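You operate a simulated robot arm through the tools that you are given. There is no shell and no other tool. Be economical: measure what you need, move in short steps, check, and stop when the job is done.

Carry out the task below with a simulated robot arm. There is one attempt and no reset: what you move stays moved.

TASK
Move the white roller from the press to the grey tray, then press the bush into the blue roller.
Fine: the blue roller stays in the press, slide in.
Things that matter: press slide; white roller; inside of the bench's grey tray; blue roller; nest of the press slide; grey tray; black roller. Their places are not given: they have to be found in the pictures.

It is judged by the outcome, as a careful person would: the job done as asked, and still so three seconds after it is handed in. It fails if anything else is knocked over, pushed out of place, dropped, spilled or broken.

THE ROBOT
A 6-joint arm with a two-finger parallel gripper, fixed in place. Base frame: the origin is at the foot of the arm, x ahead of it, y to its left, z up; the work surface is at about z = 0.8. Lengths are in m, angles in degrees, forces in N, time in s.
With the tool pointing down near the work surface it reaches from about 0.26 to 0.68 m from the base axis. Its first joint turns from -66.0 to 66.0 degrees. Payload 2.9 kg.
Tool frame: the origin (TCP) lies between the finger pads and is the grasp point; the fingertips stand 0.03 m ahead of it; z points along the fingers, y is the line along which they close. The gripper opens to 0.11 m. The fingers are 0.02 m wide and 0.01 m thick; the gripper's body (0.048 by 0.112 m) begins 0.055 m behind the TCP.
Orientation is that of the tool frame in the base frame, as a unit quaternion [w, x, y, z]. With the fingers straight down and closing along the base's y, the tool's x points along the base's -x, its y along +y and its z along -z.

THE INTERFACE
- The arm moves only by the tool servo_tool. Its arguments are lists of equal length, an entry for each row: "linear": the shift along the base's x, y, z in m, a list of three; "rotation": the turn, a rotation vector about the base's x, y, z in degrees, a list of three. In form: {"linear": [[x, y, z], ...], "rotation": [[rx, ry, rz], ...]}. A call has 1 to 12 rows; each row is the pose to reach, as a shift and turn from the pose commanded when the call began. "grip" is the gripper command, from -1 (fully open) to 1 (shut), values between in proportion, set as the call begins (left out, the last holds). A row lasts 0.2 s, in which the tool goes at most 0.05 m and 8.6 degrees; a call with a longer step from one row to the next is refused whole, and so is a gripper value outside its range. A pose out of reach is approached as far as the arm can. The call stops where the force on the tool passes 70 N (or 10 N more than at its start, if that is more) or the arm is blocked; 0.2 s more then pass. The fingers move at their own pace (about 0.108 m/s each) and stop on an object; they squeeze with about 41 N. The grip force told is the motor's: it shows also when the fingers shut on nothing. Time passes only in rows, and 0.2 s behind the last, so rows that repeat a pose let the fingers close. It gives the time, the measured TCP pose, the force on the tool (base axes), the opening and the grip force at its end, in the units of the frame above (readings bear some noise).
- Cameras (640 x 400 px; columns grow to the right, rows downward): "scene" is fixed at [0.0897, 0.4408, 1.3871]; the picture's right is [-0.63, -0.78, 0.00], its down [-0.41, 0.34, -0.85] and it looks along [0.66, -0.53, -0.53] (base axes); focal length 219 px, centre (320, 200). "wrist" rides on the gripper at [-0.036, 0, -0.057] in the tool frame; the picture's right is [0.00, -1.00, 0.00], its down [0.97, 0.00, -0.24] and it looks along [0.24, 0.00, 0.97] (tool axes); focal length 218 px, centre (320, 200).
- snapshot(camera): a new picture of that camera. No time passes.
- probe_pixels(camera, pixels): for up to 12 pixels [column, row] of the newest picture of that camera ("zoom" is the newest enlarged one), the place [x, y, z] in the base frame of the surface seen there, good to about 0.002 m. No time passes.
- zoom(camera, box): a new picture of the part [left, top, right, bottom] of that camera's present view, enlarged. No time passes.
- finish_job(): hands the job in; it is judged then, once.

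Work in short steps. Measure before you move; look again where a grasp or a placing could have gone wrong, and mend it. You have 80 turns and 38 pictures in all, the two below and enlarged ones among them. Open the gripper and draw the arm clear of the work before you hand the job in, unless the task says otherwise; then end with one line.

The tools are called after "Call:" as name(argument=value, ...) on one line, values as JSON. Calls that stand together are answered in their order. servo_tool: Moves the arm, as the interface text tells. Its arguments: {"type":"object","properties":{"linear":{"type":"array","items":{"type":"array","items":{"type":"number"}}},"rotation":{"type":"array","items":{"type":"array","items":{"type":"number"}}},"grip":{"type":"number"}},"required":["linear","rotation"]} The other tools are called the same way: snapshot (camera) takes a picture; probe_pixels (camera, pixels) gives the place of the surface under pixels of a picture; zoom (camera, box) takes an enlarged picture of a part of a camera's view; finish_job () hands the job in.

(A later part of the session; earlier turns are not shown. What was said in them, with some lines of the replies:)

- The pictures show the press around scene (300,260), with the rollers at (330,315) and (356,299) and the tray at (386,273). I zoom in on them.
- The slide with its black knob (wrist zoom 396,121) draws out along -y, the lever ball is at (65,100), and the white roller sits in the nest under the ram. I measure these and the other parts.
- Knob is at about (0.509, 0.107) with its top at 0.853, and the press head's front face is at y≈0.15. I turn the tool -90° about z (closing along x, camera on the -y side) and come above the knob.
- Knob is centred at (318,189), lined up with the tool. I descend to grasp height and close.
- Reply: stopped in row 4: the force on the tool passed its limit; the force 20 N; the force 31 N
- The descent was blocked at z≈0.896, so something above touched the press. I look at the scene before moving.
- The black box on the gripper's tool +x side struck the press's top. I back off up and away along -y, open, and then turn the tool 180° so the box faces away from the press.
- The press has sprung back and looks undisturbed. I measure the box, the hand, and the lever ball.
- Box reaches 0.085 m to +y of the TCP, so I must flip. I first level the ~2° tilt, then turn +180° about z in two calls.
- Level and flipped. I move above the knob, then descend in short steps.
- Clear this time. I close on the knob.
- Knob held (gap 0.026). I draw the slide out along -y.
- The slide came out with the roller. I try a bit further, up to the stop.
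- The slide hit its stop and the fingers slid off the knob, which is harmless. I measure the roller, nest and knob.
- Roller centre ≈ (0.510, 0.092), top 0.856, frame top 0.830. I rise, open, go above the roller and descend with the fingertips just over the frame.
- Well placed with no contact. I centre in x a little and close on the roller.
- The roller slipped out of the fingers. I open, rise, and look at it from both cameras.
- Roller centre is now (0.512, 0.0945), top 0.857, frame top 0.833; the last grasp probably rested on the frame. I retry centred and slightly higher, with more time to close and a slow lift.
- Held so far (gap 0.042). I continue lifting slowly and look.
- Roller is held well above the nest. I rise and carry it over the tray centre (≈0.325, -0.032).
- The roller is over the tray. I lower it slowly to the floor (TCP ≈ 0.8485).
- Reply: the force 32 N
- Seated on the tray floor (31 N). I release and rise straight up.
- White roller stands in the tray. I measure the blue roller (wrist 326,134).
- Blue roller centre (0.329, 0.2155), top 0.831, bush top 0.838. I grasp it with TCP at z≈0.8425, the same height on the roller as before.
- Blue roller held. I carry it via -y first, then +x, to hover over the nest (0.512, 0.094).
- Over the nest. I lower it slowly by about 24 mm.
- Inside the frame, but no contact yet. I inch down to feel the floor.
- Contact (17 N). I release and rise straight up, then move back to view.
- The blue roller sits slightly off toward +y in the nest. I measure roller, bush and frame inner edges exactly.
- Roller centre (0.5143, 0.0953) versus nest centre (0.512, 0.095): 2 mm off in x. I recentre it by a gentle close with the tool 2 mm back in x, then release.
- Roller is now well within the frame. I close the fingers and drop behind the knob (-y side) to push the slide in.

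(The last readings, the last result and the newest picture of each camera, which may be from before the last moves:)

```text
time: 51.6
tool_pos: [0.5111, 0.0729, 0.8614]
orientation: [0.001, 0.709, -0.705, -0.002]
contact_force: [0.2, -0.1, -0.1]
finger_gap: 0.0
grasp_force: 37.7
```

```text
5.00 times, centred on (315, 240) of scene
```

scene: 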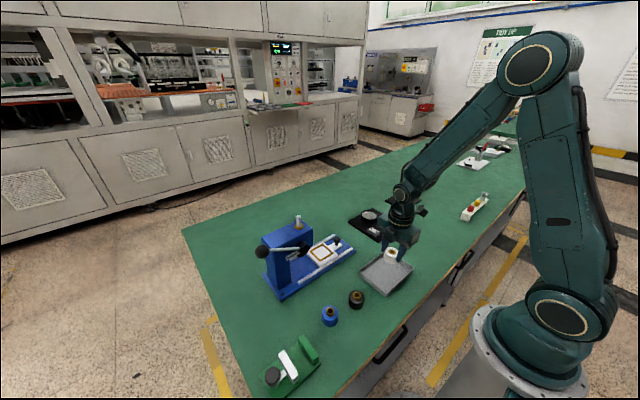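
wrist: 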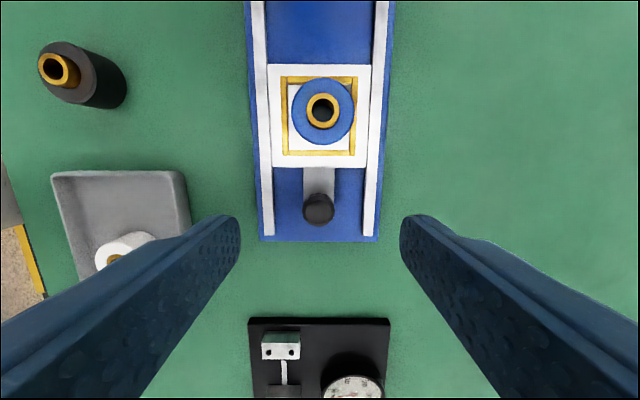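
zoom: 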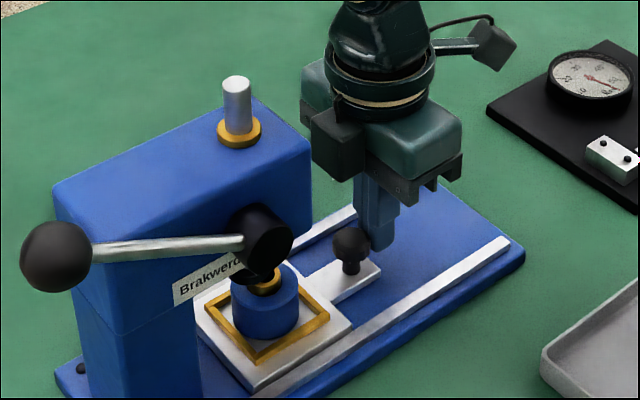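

Nearly home. I keep pushing in small steps until the stop is felt.

Call:
servo_tool(linear=[[0, 0.004, 0], [0, 0.008, 0], [0, 0.011, 0], [0, 0.014, 0], [0, 0.016, 0], [0, 0.018, 0]], rotation=[[0, 0, 0], [0, 0, 0], [0, 0, 0], [0, 0, 0], [0, 0, 0], [0, 0, 0]])

Call:
zoom(camera="scene", box=[265, 200, 365, 280])

Call:
probe_pixels(camera="zoom", pixels=[[340, 240], [60, 255], [265, 235]])

```text
time: 53.0
tool_pos: [0.5111, 0.0855, 0.8614]
orientation: [-0.003, -0.706, 0.709, -0.001]
contact_force: [-4.9, -34.3, 9.1]
finger_gap: 0.0
grasp_force: 37.8
```

```text
5.00 times, centred on (315, 240) of scene
```

zoom: 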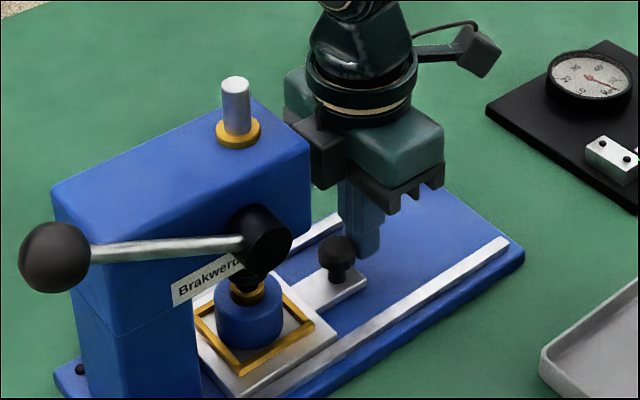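

```text
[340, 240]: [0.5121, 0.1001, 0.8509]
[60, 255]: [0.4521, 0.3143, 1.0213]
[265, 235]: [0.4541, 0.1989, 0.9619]
```

The slide is home (34 N at the expected place, bush under the ram). Next is the lever ball, centre ≈ (0.464, 0.310, 1.009); I back off, rise above the press and go over it, then look.

Call:
servo_tool(linear=[[0, -0.012, 0], [0, -0.03, 0.03], [0, -0.045, 0.07], [0, -0.045, 0.11], [0, -0.045, 0.15], [0, -0.045, 0.19], [0, -0.045, 0.23], [0, -0.045, 0.27]], rotation=[[0, 0, 0], [0, 0, 0], [0, 0, 0], [0, 0, 0], [0, 0, 0], [0, 0, 0], [0, 0, 0], [0, 0, 0]])

Call:
servo_tool(linear=[[-0.01, 0.03, 0], [-0.02, 0.06, 0], [-0.03, 0.09, 0], [-0.04, 0.125, 0], [-0.047, 0.16, 0], [-0.047, 0.195, 0], [-0.047, 0.23, 0], [-0.047, 0.25, 0]], rotation=[[0, 0, 0], [0, 0, 0], [0, 0, 0], [0, 0, 0], [0, 0, 0], [0, 0, 0], [0, 0, 0], [0, 0, 0]], grip=-0.2)

Call:
snapshot(camera="wrist")

```text
time: 54.8
tool_pos: [0.5109, 0.0441, 1.1326]
orientation: [0.001, 0.709, -0.705, -0.001]
contact_force: [-0.2, 0.4, 0.1]
finger_gap: 0.0001
grasp_force: 38.0
```

```text
time: 56.6
tool_pos: [0.4647, 0.2966, 1.1337]
orientation: [0.0, 0.709, -0.705, -0.001]
contact_force: [-0.1, 0.2, 0.0]
finger_gap: 0.066
grasp_force: 0.1
```

```text
7 pictures are left
```

wrist: 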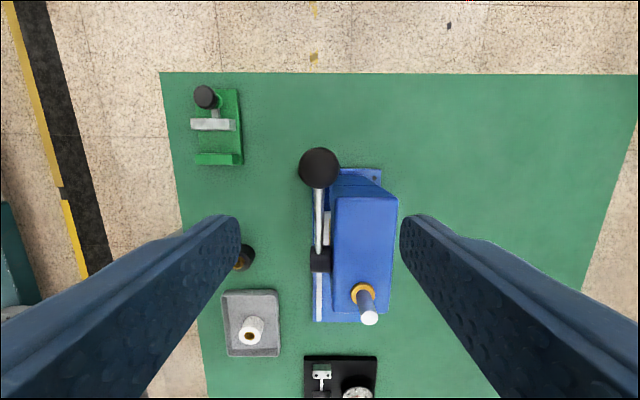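

Call:
probe_pixels(camera="wrist", pixels=[[319, 168], [302, 168], [336, 168], [319, 151], [319, 186], [319, 205], [319, 235], [321, 260], [365, 318], [345, 199], [390, 199], [338, 172]])

```text
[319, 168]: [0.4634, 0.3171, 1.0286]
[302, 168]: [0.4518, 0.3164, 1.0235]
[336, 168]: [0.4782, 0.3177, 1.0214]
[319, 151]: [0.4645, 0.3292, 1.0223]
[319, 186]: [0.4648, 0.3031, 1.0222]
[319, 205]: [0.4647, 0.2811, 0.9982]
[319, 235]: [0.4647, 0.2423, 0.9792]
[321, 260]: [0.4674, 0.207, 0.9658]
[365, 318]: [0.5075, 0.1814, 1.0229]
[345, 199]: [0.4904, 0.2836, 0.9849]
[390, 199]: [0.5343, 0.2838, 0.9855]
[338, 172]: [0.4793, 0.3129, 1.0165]
```

Ball centre ≈ (0.4645, 0.3155, 1.011), radius 0.018; pivot ≈ (y 0.203, z 0.956). I descend around the ball and close along x so it can pivot in the grip.

Call:
servo_tool(linear=[[0, 0.019, -0.03], [0, 0.019, -0.06], [0, 0.019, -0.09], [0, 0.019, -0.11], [0, 0.019, -0.119]], rotation=[[0, 0, 0], [0, 0, 0], [0, 0, 0], [0, 0, 0], [0, 0, 0]])

Call:
servo_tool(linear=[[0, 0, 0], [0, 0, 0], [0, 0, 0]], rotation=[[0, 0, 0], [0, 0, 0], [0, 0, 0]], grip=1)

```text
time: 57.8
tool_pos: [0.465, 0.3175, 1.0114]
orientation: [0.0, 0.709, -0.706, -0.001]
contact_force: [-0.7, 0.0, -0.1]
finger_gap: 0.066
grasp_force: 0.1
```

```text
time: 58.6
tool_pos: [0.4636, 0.3157, 1.0112]
orientation: [0.003, 0.71, -0.704, -0.003]
contact_force: [-21.2, -0.4, -1.9]
finger_gap: 0.0328
grasp_force: 45.3
```

Ball gripped; it pushes the tool slightly to -x, so I relieve 2 mm while starting down the lever's arc.

Call:
servo_tool(linear=[[-0.001, 0.001, -0.002], [-0.002, 0.002, -0.004], [-0.002, 0.0035, -0.008], [-0.002, 0.005, -0.012], [-0.002, 0.0065, -0.0162], [-0.002, 0.0078, -0.0204], [-0.002, 0.0089, -0.0246]], rotation=[[0, 0, 0], [0, 0, 0], [0, 0, 0], [0, 0, 0], [0, 0, 0], [0, 0, 0], [0, 0, 0]])

```text
time: 60.2
tool_pos: [0.464, 0.3233, 0.9897]
orientation: [-0.002, 0.71, -0.705, -0.002]
contact_force: [0.4, 1.9, 10.7]
finger_gap: 0.0327
grasp_force: 45.3
```

Lever follows with 11 N. I go on down the arc.

Call:
servo_tool(linear=[[0, 0.001, -0.0042], [0, 0.0018, -0.0085], [0, 0.0025, -0.0128], [0, 0.0031, -0.0171], [0, 0.0034, -0.0215], [0, 0.0037, -0.0258]], rotation=[[0, 0, 0], [0, 0, 0], [0, 0, 0], [0, 0, 0], [0, 0, 0], [0, 0, 0]])

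Call:
zoom(camera="scene", box=[255, 200, 345, 280])

```text
time: 61.6
tool_pos: [0.4636, 0.3275, 0.9635]
orientation: [-0.002, 0.709, -0.706, -0.001]
contact_force: [10.0, 9.4, 12.8]
finger_gap: 0.033
grasp_force: 44.8
```

```text
5.00 times, centred on (300, 240) of scene
```

zoom: 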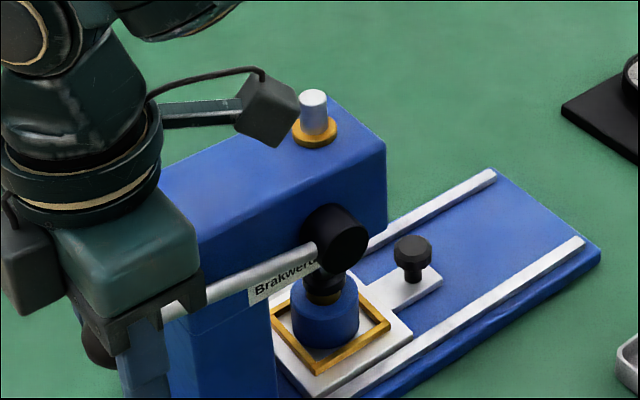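

Ram has come down onto the bush, which is still partly proud. I continue down, watching the force.

Call:
servo_tool(linear=[[0.0, -0.001, -0.0044], [0.0, -0.001, -0.0087], [0.0, -0.001, -0.013], [0, -0.0015, -0.0174]], rotation=[[0, 0, 0], [0, 0, 0], [0, 0, 0], [0, 0, 0]])

```text
time: 62.6
tool_pos: [0.4631, 0.3264, 0.9451]
orientation: [-0.002, 0.71, -0.705, -0.002]
contact_force: [6.4, 13.7, 11.9]
finger_gap: 0.0328
grasp_force: 45.5
```

Still only 12 N. I continue along the arc.

Call:
servo_tool(linear=[[0.0, 0, -0.0044], [0.0, 0, -0.0087], [0.0, -0.001, -0.013], [0, -0.0015, -0.0172]], rotation=[[0, 0, 0], [0, 0, 0], [0, 0, 0], [0, 0, 0]])

Call:
zoom(camera="scene", box=[255, 200, 345, 280])

```text
time: 63.6
tool_pos: [0.4627, 0.3236, 0.9282]
orientation: [0.0, 0.709, -0.705, -0.002]
contact_force: [5.6, 10.4, 13.5]
finger_gap: 0.033
grasp_force: 44.6
```

```text
5.00 times, centred on (300, 240) of scene
```

zoom: 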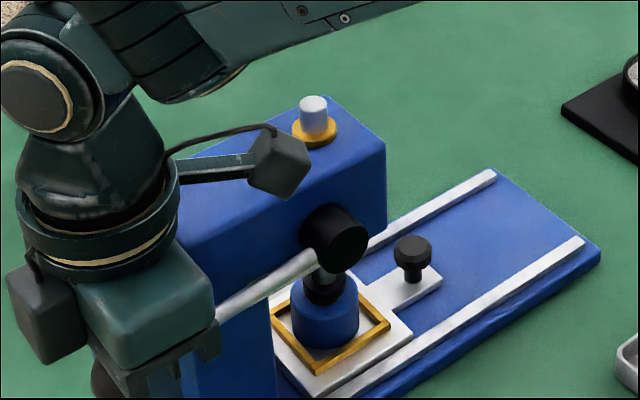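

Ram keeps moving down with the lever. I continue in small steps until the resistance climbs.

Call:
servo_tool(linear=[[0.0, -0.001, -0.0042], [0.0, -0.002, -0.0084], [0.0, -0.0035, -0.0125], [0, -0.005, -0.0166]], rotation=[[0, 0, 0], [0, 0, 0], [0, 0, 0], [0, 0, 0]])

```text
time: 64.6
tool_pos: [0.4628, 0.3194, 0.9111]
orientation: [-0.002, 0.71, -0.704, -0.001]
contact_force: [2.6, 16.1, 11.0]
finger_gap: 0.0329
grasp_force: 45.3
```

Still light force. I go on, tilting the hand away from the press (top toward +y) to keep the box clear of the head.

Call:
servo_tool(linear=[[0.0, -0.001, -0.004], [0.0, -0.003, -0.008], [0.0, -0.005, -0.012], [0, -0.007, -0.0157]], rotation=[[-4, 0, 0], [-8, 0, 0], [-11, 0, 0], [-14, 0, 0]])

Call:
zoom(camera="scene", box=[255, 200, 345, 280])

Call:
probe_pixels(camera="zoom", pixels=[[313, 103], [325, 300], [325, 315], [325, 285], [345, 300], [305, 300]])

```text
time: 65.6
tool_pos: [0.4627, 0.31, 0.896]
orientation: [0.088, 0.703, -0.701, 0.084]
contact_force: [2.1, -6.5, -2.5]
finger_gap: 0.033
grasp_force: 45.2
```

```text
5.00 times, centred on (300, 240) of scene
```

zoom: 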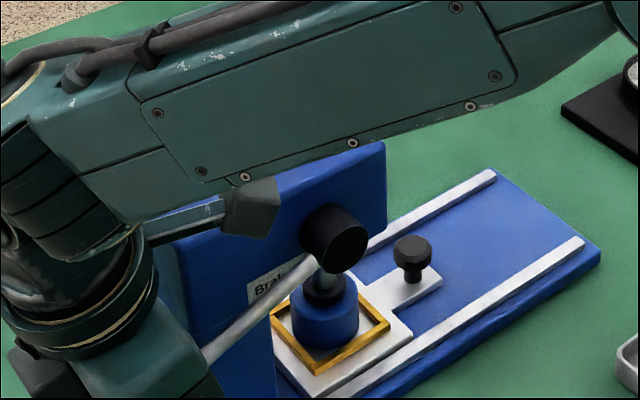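

```text
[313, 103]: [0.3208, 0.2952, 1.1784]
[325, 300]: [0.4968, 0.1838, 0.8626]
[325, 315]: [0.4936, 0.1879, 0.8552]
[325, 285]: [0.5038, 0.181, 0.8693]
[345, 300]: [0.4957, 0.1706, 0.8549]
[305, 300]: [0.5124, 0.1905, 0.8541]
```

Ram foot is now nearly on the roller's top face (z≈0.86). I push on along the arc to the firm stop.

Call:
servo_tool(linear=[[0.0, -0.002, -0.004], [0.0, -0.004, -0.0077], [0.0, -0.007, -0.0115], [0, -0.01, -0.015]], rotation=[[-2, 0, 0], [-4, 0, 0], [-6, 0, 0], [-8, 0, 0]])

```text
time: 66.6
tool_pos: [0.4631, 0.3059, 0.8833]
orientation: [0.131, 0.698, -0.691, 0.133]
contact_force: [0.5, 8.6, 18.7]
finger_gap: 0.0329
grasp_force: 44.9
```

Resistance is rising (19 N). Another small step.

Call:
servo_tool(linear=[[0.0, -0.002, -0.0035], [0.0, -0.0045, -0.007], [0.0, -0.007, -0.0105], [0.0, -0.0095, -0.014]], rotation=[[-2, 0, 0], [-4, 0, 0], [-6, 0, 0], [-8, 0, 0]])

Call:
zoom(camera="scene", box=[265, 230, 335, 280])

Call:
probe_pixels(camera="zoom", pixels=[[348, 225], [348, 235], [348, 245], [348, 255], [348, 262], [348, 270]])

```text
time: 67.5
tool_pos: [0.4639, 0.3062, 0.879]
orientation: [0.16, 0.696, -0.679, 0.168]
contact_force: [-2.0, 5.3, 1.5]
finger_gap: 0.0328
grasp_force: 44.9
stopped in row 4: the force on the tool passed its limit (the readings are from after the stop); the commanded pose is now the measured one
```

```text
8.00 times, centred on (300, 255) of scene
```

zoom: 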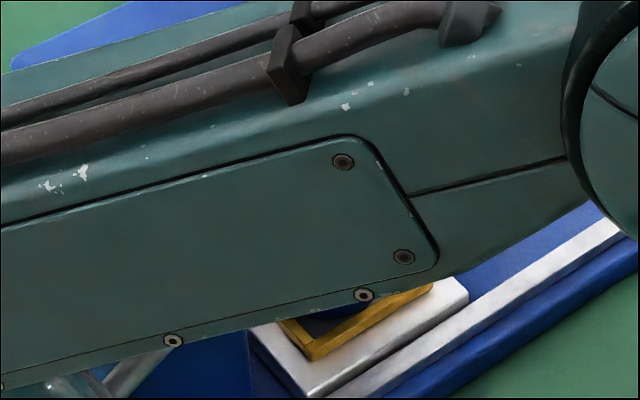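

```text
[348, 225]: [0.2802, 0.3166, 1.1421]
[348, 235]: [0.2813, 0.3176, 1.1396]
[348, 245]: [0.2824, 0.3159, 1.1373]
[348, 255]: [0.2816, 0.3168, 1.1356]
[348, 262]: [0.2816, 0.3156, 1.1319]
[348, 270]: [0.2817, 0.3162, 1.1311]
```

Firm stop reached (over 70 N): ram foot home on the roller. I bring the lever back up along its arc while undoing the tilt.

Call:
servo_tool(linear=[[0, 0.0047, 0.0106], [0, 0.0093, 0.0219], [0, 0.0144, 0.0359], [0, 0.0187, 0.0506], [0, 0.0212, 0.0656], [0, 0.0219, 0.0787], [0, 0.021, 0.0939], [0, 0.0182, 0.1089], [0, 0.0144, 0.1214], [0, 0.0105, 0.1305]], rotation=[[2, 0, 0], [5, 0, 0], [8, 0, 0], [11, 0, 0], [14, 0, 0], [17, 0, 0], [20, 0, 0], [23, 0, 0], [25, 0, 0], [26, 0, 0]])

```text
time: 69.7
tool_pos: [0.463, 0.3171, 1.0081]
orientation: [0.0, 0.715, -0.699, 0.011]
contact_force: [-3.4, -7.5, -13.9]
finger_gap: 0.0329
grasp_force: 45.0
```

The lever is back at its rest. I release the ball and rise clear.

Call:
servo_tool(linear=[[0, 0, -0.001], [0, 0, -0.001], [0, 0, -0.001]], rotation=[[0, 0, 0], [0, 0, 0], [0, 0, 0]], grip=-0.2)

Call:
servo_tool(linear=[[0, 0, 0.03], [0, 0, 0.06], [0, 0, 0.09], [0, 0, 0.12], [-0.03, -0.03, 0.15], [-0.06, -0.07, 0.17], [-0.09, -0.11, 0.19], [-0.11, -0.15, 0.21], [-0.12, -0.19, 0.22], [-0.12, -0.23, 0.22], [-0.12, -0.27, 0.22], [-0.12, -0.31, 0.22]], rotation=[[0, 0, 0], [0, 0, 0], [0, 0, 0], [0, 0, 0], [0, 0, 0], [0, 0, 0], [0, 0, 0], [0, 0, 0], [0, 0, 0], [0, 0, 0], [0, 0, 0], [0, 0, 0]])

Call:
zoom(camera="scene", box=[250, 205, 350, 285])

```text
time: 70.5
tool_pos: [0.4631, 0.3168, 1.0076]
orientation: [-0.001, 0.714, -0.7, 0.011]
contact_force: [0.2, 0.1, -0.6]
finger_gap: 0.0659
grasp_force: 0.1
```

```text
refused: row 5 steps farther than a row can; nothing moved
```

```text
5.00 times, centred on (300, 245) of scene
```

zoom: 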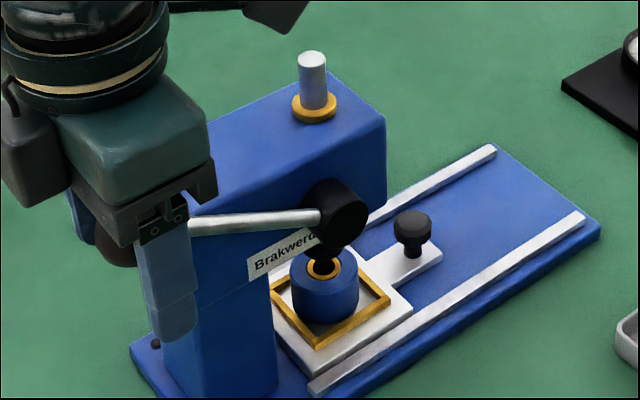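

The bush now looks flush in the blue roller, at about (322,266). I check heights and retreat with smaller steps.

Call:
probe_pixels(camera="zoom", pixels=[[322, 278], [309, 272], [337, 272], [325, 287], [298, 272], [350, 272], [413, 220]])

Call:
servo_tool(linear=[[0, 0, 0.03], [0, 0, 0.06], [0, 0, 0.09], [0, 0, 0.12], [-0.02, -0.02, 0.14], [-0.045, -0.045, 0.16], [-0.07, -0.075, 0.18], [-0.09, -0.11, 0.19], [-0.1, -0.15, 0.2], [-0.11, -0.19, 0.2], [-0.11, -0.23, 0.2], [-0.11, -0.27, 0.2]], rotation=[[0, 0, 0], [0, 0, 0], [0, 0, 0], [0, 0, 0], [0, 0, 0], [0, 0, 0], [0, 0, 0], [0, 0, 0], [0, 0, 0], [0, 0, 0], [0, 0, 0], [0, 0, 0]])

Call:
zoom(camera="scene", box=[240, 200, 420, 330])

```text
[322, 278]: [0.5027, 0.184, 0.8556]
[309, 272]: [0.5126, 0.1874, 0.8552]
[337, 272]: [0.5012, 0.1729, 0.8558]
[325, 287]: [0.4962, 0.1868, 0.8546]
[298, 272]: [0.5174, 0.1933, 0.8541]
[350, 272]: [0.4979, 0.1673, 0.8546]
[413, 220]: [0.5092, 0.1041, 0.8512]
```

```text
time: 73.1
tool_pos: [0.3548, 0.0467, 1.207]
orientation: [-0.001, 0.714, -0.7, 0.012]
contact_force: [-0.9, -1.3, 0.3]
finger_gap: 0.0659
grasp_force: 0.1
```

```text
3.08 times, centred on (330, 265) of scene
```

zoom: 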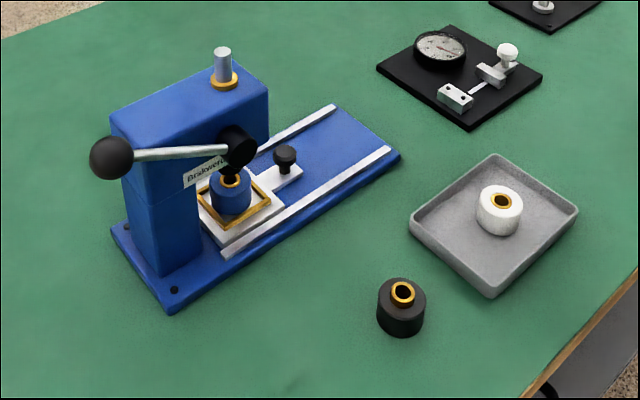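

The bush is flush (0.8555 against 0.8546 for the roller top). The slide is in, the white roller stands in the tray, the black roller has not moved, and the arm is clear.

Call:
finish_job()

```text
The job is handed in.
```

The white roller is in the grey tray, and the bush is pressed flush into the blue roller, which is still in the press with the slide in. On the way, the gripper bumped the top of the press once and the white roller slipped from the fingers back into its nest once. Neither left any visible displacement.
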